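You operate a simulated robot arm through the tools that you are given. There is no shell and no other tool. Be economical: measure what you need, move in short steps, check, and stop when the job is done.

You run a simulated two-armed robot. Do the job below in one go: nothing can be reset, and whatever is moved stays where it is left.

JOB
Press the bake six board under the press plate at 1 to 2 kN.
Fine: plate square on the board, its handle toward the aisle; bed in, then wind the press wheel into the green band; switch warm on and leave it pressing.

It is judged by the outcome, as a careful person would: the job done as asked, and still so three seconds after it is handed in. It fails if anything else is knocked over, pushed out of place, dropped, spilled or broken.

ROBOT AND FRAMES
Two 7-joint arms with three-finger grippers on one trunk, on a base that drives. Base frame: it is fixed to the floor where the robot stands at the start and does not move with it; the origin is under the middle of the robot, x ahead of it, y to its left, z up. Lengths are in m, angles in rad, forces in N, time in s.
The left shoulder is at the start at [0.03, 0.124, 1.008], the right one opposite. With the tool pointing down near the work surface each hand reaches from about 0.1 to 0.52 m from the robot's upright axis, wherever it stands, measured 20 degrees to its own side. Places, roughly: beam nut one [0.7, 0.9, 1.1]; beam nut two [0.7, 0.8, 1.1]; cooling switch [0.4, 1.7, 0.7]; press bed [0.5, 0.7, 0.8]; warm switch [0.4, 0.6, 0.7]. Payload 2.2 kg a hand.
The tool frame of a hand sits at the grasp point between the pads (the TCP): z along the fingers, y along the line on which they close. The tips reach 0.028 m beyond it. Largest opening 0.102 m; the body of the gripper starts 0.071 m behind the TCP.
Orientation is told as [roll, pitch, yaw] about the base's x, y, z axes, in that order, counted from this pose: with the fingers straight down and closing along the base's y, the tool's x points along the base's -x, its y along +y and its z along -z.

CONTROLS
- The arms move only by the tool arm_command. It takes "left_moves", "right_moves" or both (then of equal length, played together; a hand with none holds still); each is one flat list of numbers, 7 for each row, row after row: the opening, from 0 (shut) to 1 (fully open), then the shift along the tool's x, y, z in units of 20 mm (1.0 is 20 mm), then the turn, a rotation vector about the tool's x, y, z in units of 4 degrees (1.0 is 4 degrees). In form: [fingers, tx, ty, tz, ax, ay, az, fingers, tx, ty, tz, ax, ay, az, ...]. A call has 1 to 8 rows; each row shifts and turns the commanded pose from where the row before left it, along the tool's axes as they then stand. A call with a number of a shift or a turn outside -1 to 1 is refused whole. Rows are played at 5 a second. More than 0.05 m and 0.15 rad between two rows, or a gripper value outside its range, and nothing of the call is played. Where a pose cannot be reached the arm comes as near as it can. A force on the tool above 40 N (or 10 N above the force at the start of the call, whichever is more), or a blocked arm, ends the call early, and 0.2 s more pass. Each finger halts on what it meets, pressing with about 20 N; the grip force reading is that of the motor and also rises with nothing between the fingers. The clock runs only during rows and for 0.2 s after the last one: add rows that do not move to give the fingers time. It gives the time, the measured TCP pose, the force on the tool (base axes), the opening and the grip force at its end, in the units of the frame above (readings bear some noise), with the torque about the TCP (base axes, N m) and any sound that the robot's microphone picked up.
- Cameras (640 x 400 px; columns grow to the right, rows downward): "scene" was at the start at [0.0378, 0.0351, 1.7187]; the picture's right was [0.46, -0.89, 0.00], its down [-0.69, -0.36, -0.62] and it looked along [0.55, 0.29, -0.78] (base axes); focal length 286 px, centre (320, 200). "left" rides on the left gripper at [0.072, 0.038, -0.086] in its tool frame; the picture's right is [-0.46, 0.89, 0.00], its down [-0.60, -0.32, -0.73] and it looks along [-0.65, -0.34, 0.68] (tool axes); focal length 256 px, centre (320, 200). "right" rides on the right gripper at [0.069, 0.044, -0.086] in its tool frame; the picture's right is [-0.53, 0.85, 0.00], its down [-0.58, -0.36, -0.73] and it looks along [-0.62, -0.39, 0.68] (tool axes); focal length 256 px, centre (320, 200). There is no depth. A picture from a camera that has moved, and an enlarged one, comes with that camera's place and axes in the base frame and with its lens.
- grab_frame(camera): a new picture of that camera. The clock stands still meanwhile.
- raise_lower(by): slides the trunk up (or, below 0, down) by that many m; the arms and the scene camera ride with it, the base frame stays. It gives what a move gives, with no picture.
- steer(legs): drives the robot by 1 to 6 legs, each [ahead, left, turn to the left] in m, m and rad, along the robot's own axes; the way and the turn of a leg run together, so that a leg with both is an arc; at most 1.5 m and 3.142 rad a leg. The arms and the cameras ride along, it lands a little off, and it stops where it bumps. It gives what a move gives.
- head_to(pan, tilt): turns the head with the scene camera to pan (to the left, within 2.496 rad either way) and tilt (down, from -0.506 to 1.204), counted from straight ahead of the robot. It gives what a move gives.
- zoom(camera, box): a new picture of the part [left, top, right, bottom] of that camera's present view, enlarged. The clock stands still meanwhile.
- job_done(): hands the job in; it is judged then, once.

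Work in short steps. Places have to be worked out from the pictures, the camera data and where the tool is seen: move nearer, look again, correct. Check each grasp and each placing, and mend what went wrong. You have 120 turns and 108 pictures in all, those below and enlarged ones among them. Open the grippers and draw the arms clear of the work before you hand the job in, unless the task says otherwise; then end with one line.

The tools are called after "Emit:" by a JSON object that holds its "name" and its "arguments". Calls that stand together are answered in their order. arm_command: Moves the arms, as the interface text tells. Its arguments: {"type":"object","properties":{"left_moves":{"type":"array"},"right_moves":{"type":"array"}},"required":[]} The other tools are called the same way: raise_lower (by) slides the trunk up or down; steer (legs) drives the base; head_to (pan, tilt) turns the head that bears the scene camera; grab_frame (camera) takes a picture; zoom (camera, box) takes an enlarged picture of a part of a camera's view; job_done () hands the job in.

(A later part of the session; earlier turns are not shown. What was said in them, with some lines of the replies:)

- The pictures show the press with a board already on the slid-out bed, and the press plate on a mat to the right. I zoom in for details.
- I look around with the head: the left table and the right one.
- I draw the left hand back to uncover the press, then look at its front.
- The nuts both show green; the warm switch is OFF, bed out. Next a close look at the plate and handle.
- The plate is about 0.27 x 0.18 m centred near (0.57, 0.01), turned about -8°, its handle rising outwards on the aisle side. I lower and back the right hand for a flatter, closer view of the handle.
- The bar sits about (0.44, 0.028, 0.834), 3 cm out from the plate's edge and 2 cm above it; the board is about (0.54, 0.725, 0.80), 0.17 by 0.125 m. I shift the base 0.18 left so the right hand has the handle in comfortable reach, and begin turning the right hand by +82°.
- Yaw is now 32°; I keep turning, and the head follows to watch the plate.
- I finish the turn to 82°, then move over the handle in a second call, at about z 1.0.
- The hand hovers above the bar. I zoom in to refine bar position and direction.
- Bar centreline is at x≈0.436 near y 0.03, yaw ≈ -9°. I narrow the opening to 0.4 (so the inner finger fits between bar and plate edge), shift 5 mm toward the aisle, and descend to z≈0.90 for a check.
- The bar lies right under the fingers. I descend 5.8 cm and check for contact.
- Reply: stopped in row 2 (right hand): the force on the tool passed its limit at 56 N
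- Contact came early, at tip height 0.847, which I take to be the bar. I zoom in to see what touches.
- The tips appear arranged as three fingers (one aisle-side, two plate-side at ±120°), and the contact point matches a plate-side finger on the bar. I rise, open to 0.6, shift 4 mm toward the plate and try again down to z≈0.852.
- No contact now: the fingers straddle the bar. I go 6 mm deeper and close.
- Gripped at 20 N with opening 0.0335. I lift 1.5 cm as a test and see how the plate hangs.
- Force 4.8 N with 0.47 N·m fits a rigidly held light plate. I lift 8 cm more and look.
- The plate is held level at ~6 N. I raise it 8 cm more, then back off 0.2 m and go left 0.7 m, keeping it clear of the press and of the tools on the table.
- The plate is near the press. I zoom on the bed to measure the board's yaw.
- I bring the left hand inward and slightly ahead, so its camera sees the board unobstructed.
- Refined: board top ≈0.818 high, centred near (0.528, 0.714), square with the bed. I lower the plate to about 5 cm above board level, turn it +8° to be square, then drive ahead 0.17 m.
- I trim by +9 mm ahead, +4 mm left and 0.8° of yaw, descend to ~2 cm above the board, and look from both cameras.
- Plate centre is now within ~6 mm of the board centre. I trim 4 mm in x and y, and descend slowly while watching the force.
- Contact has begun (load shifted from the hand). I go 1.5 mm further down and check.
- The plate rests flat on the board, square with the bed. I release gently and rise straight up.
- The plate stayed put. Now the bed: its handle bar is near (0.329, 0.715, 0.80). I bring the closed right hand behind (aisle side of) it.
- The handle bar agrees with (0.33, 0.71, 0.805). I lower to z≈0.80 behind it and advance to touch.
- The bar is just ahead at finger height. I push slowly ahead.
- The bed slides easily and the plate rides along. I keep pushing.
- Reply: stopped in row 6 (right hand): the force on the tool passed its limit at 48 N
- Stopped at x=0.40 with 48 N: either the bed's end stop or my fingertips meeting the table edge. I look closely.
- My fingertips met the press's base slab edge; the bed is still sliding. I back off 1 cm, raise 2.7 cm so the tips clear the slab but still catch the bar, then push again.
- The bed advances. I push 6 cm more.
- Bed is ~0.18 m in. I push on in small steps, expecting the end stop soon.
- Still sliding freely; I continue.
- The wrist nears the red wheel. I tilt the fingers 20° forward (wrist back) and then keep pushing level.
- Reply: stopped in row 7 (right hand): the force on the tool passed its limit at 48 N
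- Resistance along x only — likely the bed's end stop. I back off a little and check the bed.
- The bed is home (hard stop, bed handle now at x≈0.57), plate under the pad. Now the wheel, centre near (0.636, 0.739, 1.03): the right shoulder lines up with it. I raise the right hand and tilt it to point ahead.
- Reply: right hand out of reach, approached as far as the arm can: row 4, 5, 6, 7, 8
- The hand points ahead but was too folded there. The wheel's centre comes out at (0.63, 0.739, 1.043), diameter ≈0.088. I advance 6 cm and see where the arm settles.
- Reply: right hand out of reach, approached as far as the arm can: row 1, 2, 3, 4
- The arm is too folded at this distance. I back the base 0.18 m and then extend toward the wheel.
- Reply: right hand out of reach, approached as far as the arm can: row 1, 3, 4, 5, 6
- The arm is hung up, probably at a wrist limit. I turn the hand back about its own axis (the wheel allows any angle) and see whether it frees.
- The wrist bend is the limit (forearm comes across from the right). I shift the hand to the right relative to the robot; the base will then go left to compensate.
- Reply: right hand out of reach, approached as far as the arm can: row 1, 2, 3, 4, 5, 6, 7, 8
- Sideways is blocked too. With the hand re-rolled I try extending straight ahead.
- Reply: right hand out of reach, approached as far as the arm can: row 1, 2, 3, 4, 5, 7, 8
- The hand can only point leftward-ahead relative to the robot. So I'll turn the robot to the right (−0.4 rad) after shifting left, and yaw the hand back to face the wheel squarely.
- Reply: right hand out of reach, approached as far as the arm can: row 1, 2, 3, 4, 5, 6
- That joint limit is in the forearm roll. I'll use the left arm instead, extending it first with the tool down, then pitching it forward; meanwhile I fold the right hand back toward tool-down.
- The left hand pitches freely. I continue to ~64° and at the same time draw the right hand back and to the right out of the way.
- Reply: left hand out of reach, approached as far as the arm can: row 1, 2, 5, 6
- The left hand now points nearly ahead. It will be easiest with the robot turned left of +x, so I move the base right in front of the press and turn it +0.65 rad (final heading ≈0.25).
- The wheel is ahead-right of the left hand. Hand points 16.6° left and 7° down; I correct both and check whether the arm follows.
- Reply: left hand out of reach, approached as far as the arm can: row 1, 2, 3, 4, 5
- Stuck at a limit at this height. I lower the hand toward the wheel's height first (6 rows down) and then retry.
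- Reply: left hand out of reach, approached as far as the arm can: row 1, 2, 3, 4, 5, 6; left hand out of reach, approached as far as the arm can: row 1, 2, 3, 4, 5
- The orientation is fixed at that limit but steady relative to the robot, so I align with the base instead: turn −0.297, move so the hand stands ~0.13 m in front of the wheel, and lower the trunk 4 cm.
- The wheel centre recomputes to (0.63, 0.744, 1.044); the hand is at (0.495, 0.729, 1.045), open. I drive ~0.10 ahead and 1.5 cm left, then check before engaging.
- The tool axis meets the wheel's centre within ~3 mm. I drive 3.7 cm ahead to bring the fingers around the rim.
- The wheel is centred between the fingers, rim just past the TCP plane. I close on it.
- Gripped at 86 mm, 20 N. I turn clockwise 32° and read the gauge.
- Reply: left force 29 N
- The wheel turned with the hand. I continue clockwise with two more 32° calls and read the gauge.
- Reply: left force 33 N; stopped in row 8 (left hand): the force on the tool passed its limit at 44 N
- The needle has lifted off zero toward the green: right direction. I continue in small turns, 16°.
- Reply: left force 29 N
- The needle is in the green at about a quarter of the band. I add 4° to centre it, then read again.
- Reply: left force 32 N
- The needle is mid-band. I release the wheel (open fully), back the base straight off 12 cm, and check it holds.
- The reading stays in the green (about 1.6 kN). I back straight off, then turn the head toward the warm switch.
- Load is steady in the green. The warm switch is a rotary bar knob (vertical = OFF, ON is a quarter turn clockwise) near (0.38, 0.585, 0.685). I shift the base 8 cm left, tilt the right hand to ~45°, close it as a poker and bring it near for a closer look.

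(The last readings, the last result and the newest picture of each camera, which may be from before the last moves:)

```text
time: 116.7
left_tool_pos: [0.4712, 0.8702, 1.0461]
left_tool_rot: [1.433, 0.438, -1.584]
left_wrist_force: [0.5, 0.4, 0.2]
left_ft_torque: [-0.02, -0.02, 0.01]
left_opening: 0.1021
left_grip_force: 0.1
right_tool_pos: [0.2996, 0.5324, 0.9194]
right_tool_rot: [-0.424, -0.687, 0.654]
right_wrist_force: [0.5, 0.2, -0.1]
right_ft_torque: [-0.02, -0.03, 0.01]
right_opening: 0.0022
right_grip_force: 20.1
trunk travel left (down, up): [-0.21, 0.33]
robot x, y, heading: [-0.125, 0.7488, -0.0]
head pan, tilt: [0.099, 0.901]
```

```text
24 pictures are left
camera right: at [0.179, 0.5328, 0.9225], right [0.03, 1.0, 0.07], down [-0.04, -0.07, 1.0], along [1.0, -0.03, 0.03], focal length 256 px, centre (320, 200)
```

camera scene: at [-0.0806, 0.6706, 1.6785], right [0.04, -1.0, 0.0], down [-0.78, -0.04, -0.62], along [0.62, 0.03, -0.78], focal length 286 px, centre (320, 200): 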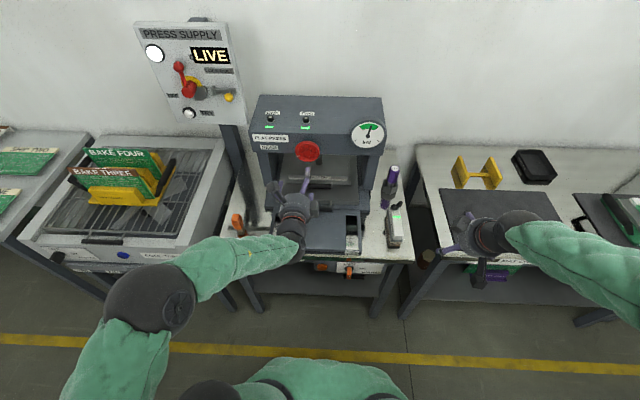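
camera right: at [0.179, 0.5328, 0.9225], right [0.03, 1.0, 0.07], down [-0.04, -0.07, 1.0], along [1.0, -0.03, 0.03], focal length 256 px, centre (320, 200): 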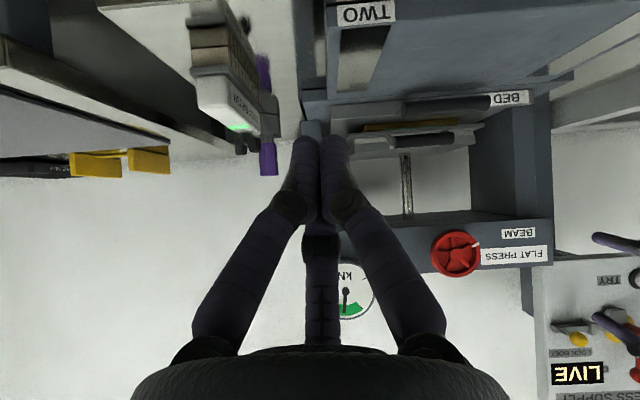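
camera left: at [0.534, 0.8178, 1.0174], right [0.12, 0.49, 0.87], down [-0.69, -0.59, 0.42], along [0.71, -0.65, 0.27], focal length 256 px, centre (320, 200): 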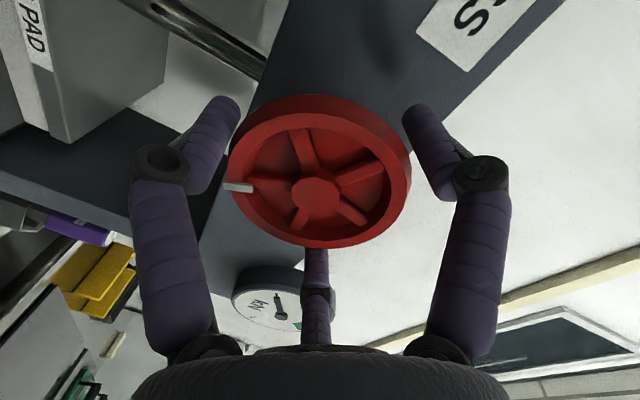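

The hand is clear in front of the press. I do the remaining descent and look at the switch.

Emit:
{"name": "arm_command", "arguments": {"right_moves": [0, 0.397, 0.931, 0.597, 0, 0, 0, 0, 0.397, 0.931, 0.597, 0, 0, 0, 0, 0.397, 0.931, 0.597, 0, 0, 0, 0, 0.397, 0.931, 0.597, 0, 0, 0, 0, 0.397, 0.931, 0.597, 0, 0, 0, 0, 0.397, 0.931, 0.597, 0, 0, 0, 0, 0.397, 0.931, 0.597, 0, 0, 0]}}

Emit:
{"name": "grab_frame", "arguments": {"camera": "right"}}

Emit:
{"name": "zoom", "arguments": {"camera": "scene", "box": [270, 210, 410, 310]}}

```text
time: 118.3
left_tool_pos: [0.473, 0.8706, 1.0446]
left_tool_rot: [1.433, 0.435, -1.586]
left_wrist_force: [0.0, 0.1, 1.1]
left_ft_torque: [0.0, -0.01, -0.01]
left_opening: 0.1021
left_grip_force: 0.0
right_tool_pos: [0.2731, 0.6214, 0.7842]
right_tool_rot: [-0.42, -0.687, 0.653]
right_wrist_force: [0.0, -1.0, -0.2]
right_ft_torque: [0.0, 0.01, 0.02]
right_opening: 0.0018
right_grip_force: 20.2
trunk travel left (down, up): [-0.21, 0.33]
robot x, y, heading: [-0.1254, 0.7471, -0.0]
head pan, tilt: [0.099, 0.901]
```

```text
23 pictures are left
camera right: at [0.1536, 0.6233, 0.7879], right [0.03, 1.0, 0.07], down [-0.04, -0.07, 1.0], along [1.0, -0.03, 0.03], focal length 256 px, centre (320, 200)
```

right: 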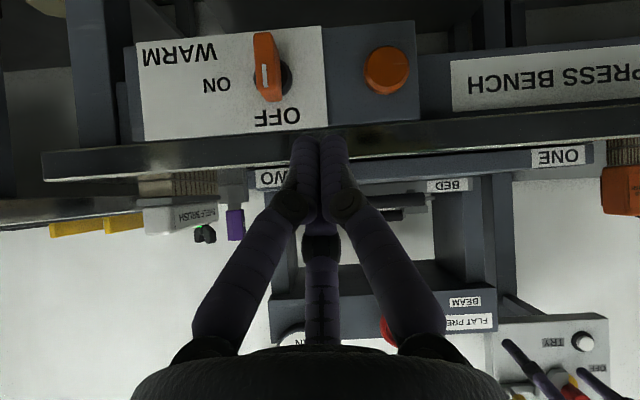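

```text
4.00 times, centred on (340, 260) of scene
camera zoom: at [-0.0787, 0.7538, 1.6785], right [0.1, -0.99, 0.0], down [-0.78, -0.08, -0.62], along [0.62, 0.06, -0.78], focal length 1143 px, centre (240, -40)
```

zoom: 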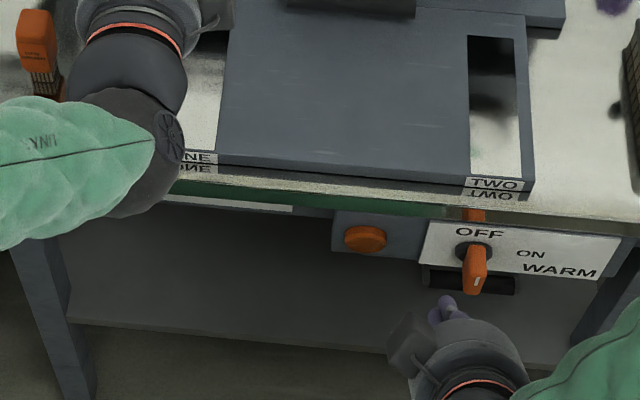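

Clear view: knob axis at about y 0.581, z 0.68, bar ±25 mm tall, front at x≈0.362. I bring the poker tip to the bar's left, just above the axis.

Emit:
{"name": "arm_command", "arguments": {"right_moves": [0, 0, -0.157, 0.857, 0, 0, 0, 0, 0, -0.157, 0.857, 0, 0, 0, 0, 0, -0.157, 0.857, 0, 0, 0, 0, 0, -0.157, 0.857, 0, 0, 0, 0, 0, -0.157, 0.857, 0, 0, 0, 0, 0, -0.157, 0.857, 0, 0, 0]}}

Emit:
{"name": "grab_frame", "arguments": {"camera": "right"}}

```text
time: 119.7
left_tool_pos: [0.4722, 0.8694, 1.0456]
left_tool_rot: [1.433, 0.438, -1.585]
left_wrist_force: [-0.4, -0.1, 0.0]
left_ft_torque: [0.02, 0.02, 0.02]
left_opening: 0.1022
left_grip_force: 0.1
right_tool_pos: [0.3541, 0.6098, 0.7199]
right_tool_rot: [-0.42, -0.686, 0.654]
right_wrist_force: [0.6, -0.2, -0.3]
right_ft_torque: [0.0, -0.03, 0.0]
right_opening: 0.0022
right_grip_force: 19.9
trunk travel left (down, up): [-0.21, 0.33]
robot x, y, heading: [-0.1265, 0.7466, 0.005]
head pan, tilt: [0.099, 0.901]
```

```text
21 pictures are left
camera right: at [0.2348, 0.6115, 0.723], right [0.03, 1.0, 0.07], down [-0.04, -0.07, 1.0], along [1.0, -0.03, 0.03], focal length 256 px, centre (320, 200)
```

right: 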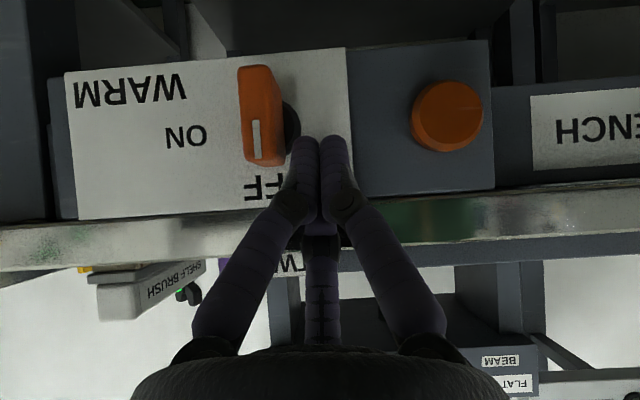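

The pointer (white mark) points up at OFF, and the poker sits right beside the bar's upper half. I push to the right.

Emit:
{"name": "arm_command", "arguments": {"right_moves": [0, 0.188, -0.353, -0.011, 0, 0, 0, 0, 0.188, -0.353, -0.011, 0, 0, 0, 0, 0.188, -0.353, -0.011, 0, 0, 0, 0, 0.188, -0.353, -0.011, 0, 0, 0, 0, 0.188, -0.353, -0.011, 0, 0, 0]}}

Emit:
{"name": "grab_frame", "arguments": {"camera": "right"}}

```text
time: 120.9
left_tool_pos: [0.4704, 0.8719, 1.0459]
left_tool_rot: [1.436, 0.437, -1.582]
left_wrist_force: [0.5, -1.5, 0.0]
left_ft_torque: [-0.01, 0.01, -0.02]
left_opening: 0.1018
left_grip_force: 0.0
right_tool_pos: [0.3551, 0.5685, 0.7191]
right_tool_rot: [-0.427, -0.69, 0.657]
right_wrist_force: [-1.6, 7.3, 20.8]
right_ft_torque: [0.07, -0.16, 0.04]
right_opening: 0.0019
right_grip_force: 20.4
trunk travel left (down, up): [-0.21, 0.33]
robot x, y, heading: [-0.1259, 0.7465, 0.006]
head pan, tilt: [0.099, 0.901]
```

```text
20 pictures are left
camera right: at [0.2358, 0.5705, 0.722], right [0.03, 1.0, 0.07], down [-0.04, -0.07, 1.0], along [1.0, -0.03, 0.04], focal length 256 px, centre (320, 200)
```

right: 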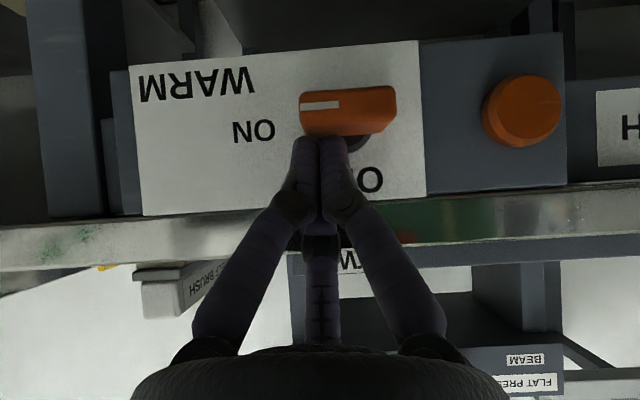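

The knob is now horizontal with its pointer at ON. I withdraw the poker back and up along its axis.

Emit:
{"name": "arm_command", "arguments": {"right_moves": [0, 0, 0, -0.8, 0, 0, 0, 0, 0, 0, -1, 0, 0, 0, 0, 0, 0, -1, 0, 0, 0, 0, 0, 0, -1, 0, 0, 0, 0, 0, 0, -1, 0, 0, 0, 0, 0, 0, -1, 0, 0, 0]}}

Emit:
{"name": "grab_frame", "arguments": {"camera": "right"}}

Emit:
{"name": "zoom", "arguments": {"camera": "scene", "box": [240, 90, 420, 290]}}

```text
time: 122.3
left_tool_pos: [0.4708, 0.8712, 1.0463]
left_tool_rot: [1.432, 0.438, -1.585]
left_wrist_force: [0.5, 0.1, 0.2]
left_ft_torque: [-0.02, 0.01, 0.02]
left_opening: 0.1021
left_grip_force: 0.1
right_tool_pos: [0.2725, 0.5648, 0.7994]
right_tool_rot: [-0.419, -0.687, 0.655]
right_wrist_force: [0.2, 0.2, -0.4]
right_ft_torque: [0.01, 0.02, 0.01]
right_opening: 0.0023
right_grip_force: 19.5
trunk travel left (down, up): [-0.21, 0.33]
robot x, y, heading: [-0.1247, 0.7424, -0.0]
head pan, tilt: [0.099, 0.901]
```

```text
19 pictures are left
camera right: at [0.1516, 0.5662, 0.8039], right [0.03, 1.0, 0.07], down [-0.04, -0.07, 1.0], along [1.0, -0.03, 0.03], focal length 256 px, centre (320, 200)
```

right: 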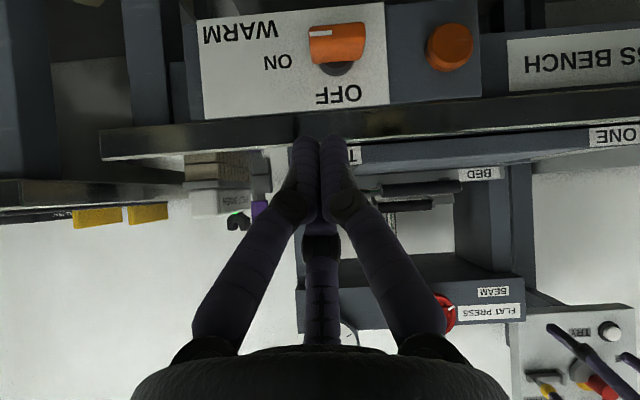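

```text
2.00 times, centred on (330, 190) of scene
camera zoom: at [-0.0796, 0.7537, 1.6785], right [0.1, -0.99, 0.0], down [-0.78, -0.08, -0.62], along [0.62, 0.06, -0.78], focal length 571 px, centre (300, 220)
```

zoom: 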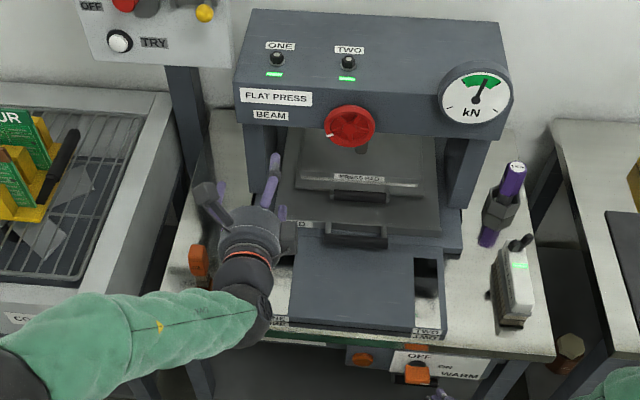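

Switch is ON and the gauge is still in the green. I open the right gripper, drive back 0.3 m to clear the work, and make a last check.

Emit:
{"name": "arm_command", "arguments": {"right_moves": [0, 0, 0, -1, 0, 0, 0, 0, 0, 0, -1, 0, 0, 0, 0.8, 0, 0, 0, 0, 0, 0, 1, 0, 0, 0, 0, 0, 0]}}

Emit:
{"name": "steer", "arguments": {"legs": [[-0.3, 0, 0]]}}

Emit:
{"name": "head_to", "arguments": {"pan": 0.0, "tilt": 0.7}}

Emit:
{"name": "grab_frame", "arguments": {"camera": "scene"}}

Emit:
{"name": "zoom", "arguments": {"camera": "scene", "box": [270, 130, 400, 220]}}

Emit:
{"name": "grab_frame", "arguments": {"camera": "right"}}

```text
time: 123.3
left_tool_pos: [0.4707, 0.8701, 1.0455]
left_tool_rot: [1.434, 0.439, -1.585]
left_wrist_force: [-0.2, -1.3, 0.9]
left_ft_torque: [-0.02, -0.01, -0.01]
left_opening: 0.1019
left_grip_force: 0.0
right_tool_pos: [0.2445, 0.5621, 0.8274]
right_tool_rot: [-0.42, -0.687, 0.655]
right_wrist_force: [0.4, 0.2, 0.1]
right_ft_torque: [0.01, 0.03, 0.01]
right_opening: 0.1017
right_grip_force: 0.0
trunk travel left (down, up): [-0.21, 0.33]
robot x, y, heading: [-0.1265, 0.7452, -0.001]
head pan, tilt: [0.099, 0.901]
```

```text
time: 125.3
left_tool_pos: [0.1669, 0.8725, 1.0473]
left_tool_rot: [1.435, 0.439, -1.579]
left_wrist_force: [-0.1, -1.0, -0.8]
left_ft_torque: [0.01, 0.02, 0.0]
left_opening: 0.1019
left_grip_force: 0.0
right_tool_pos: [-0.059, 0.5622, 0.8267]
right_tool_rot: [-0.421, -0.688, 0.66]
right_wrist_force: [0.0, 0.4, 0.0]
right_ft_torque: [0.03, -0.01, 0.0]
right_opening: 0.1022
right_grip_force: 0.0
trunk travel left (down, up): [-0.21, 0.33]
robot x, y, heading: [-0.4276, 0.7432, 0.002]
head pan, tilt: [0.099, 0.901]
```

```text
time: 126.1
left_tool_pos: [0.1686, 0.8723, 1.0447]
left_tool_rot: [1.433, 0.438, -1.58]
left_wrist_force: [0.0, -0.9, -0.8]
left_ft_torque: [0.01, 0.02, 0.02]
left_opening: 0.102
left_grip_force: 0.0
right_tool_pos: [-0.0582, 0.5636, 0.8275]
right_tool_rot: [-0.42, -0.688, 0.659]
right_wrist_force: [-0.2, 0.3, 0.2]
right_ft_torque: [0.0, 0.01, -0.02]
right_opening: 0.102
right_grip_force: 0.1
trunk travel left (down, up): [-0.21, 0.33]
robot x, y, heading: [-0.4286, 0.7431, 0.003]
head pan, tilt: [0.0, 0.7]
```

```text
17 pictures are left
camera scene: at [-0.3727, 0.7455, 1.6946], right [0.01, -1.0, 0.0], down [-0.64, 0.0, -0.76], along [0.76, 0.0, -0.64], focal length 286 px, centre (320, 200)
```

scene: 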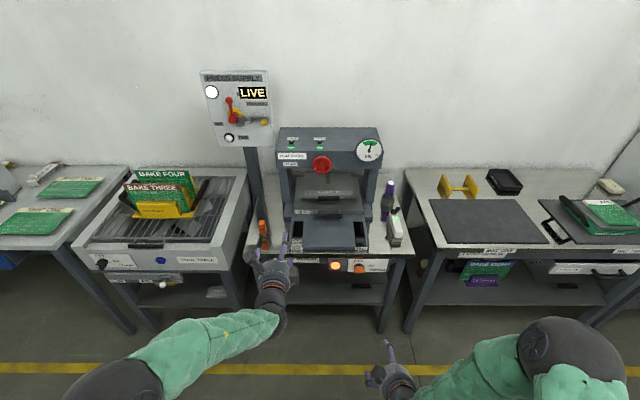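

```text
4.44 times, centred on (335, 175) of scene
camera zoom: at [-0.3727, 0.7455, 1.6946], right [0.01, -1.0, 0.0], down [-0.64, 0.0, -0.76], along [0.76, 0.0, -0.64], focal length 1270 px, centre (253, 311)
```

zoom: 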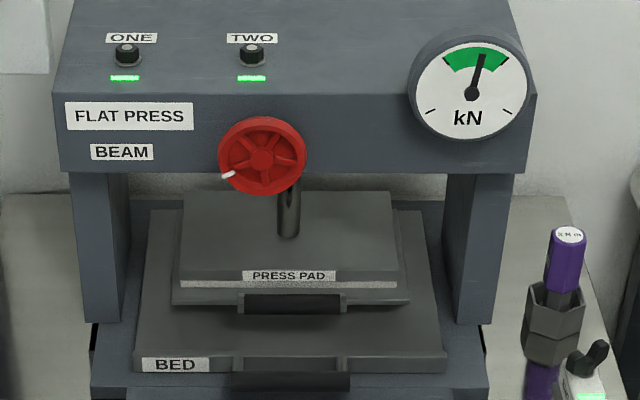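

```text
15 pictures are left
camera right: at [-0.1782, 0.5642, 0.8306], right [0.03, 1.0, 0.07], down [-0.04, -0.07, 1.0], along [1.0, -0.03, 0.03], focal length 256 px, centre (320, 200)
```

right: 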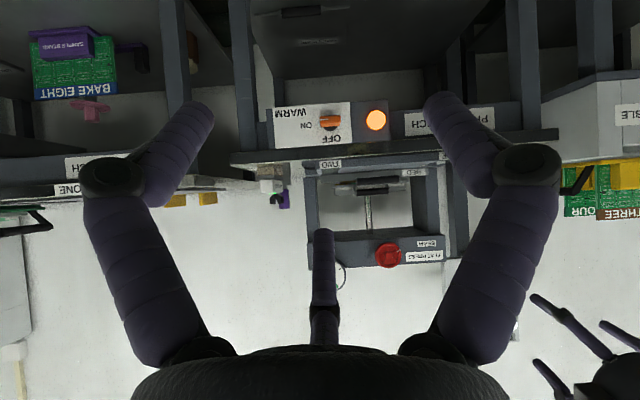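

The warm lamp glows, the gauge is mid-green and steady, the plate sits square under the pad with its handle to the aisle, the bed is in, and both arms are clear with open grippers. I hand the job in.

Emit:
{"name": "job_done", "arguments": {}}

```text
The job is handed in.
```

The bake six board is under the press plate with the bed in, the plate square and its handle toward the aisle. The gauge is mid-green (about 1.5 kN), the warm switch is on with its lamp lit, and the press is left pressing.
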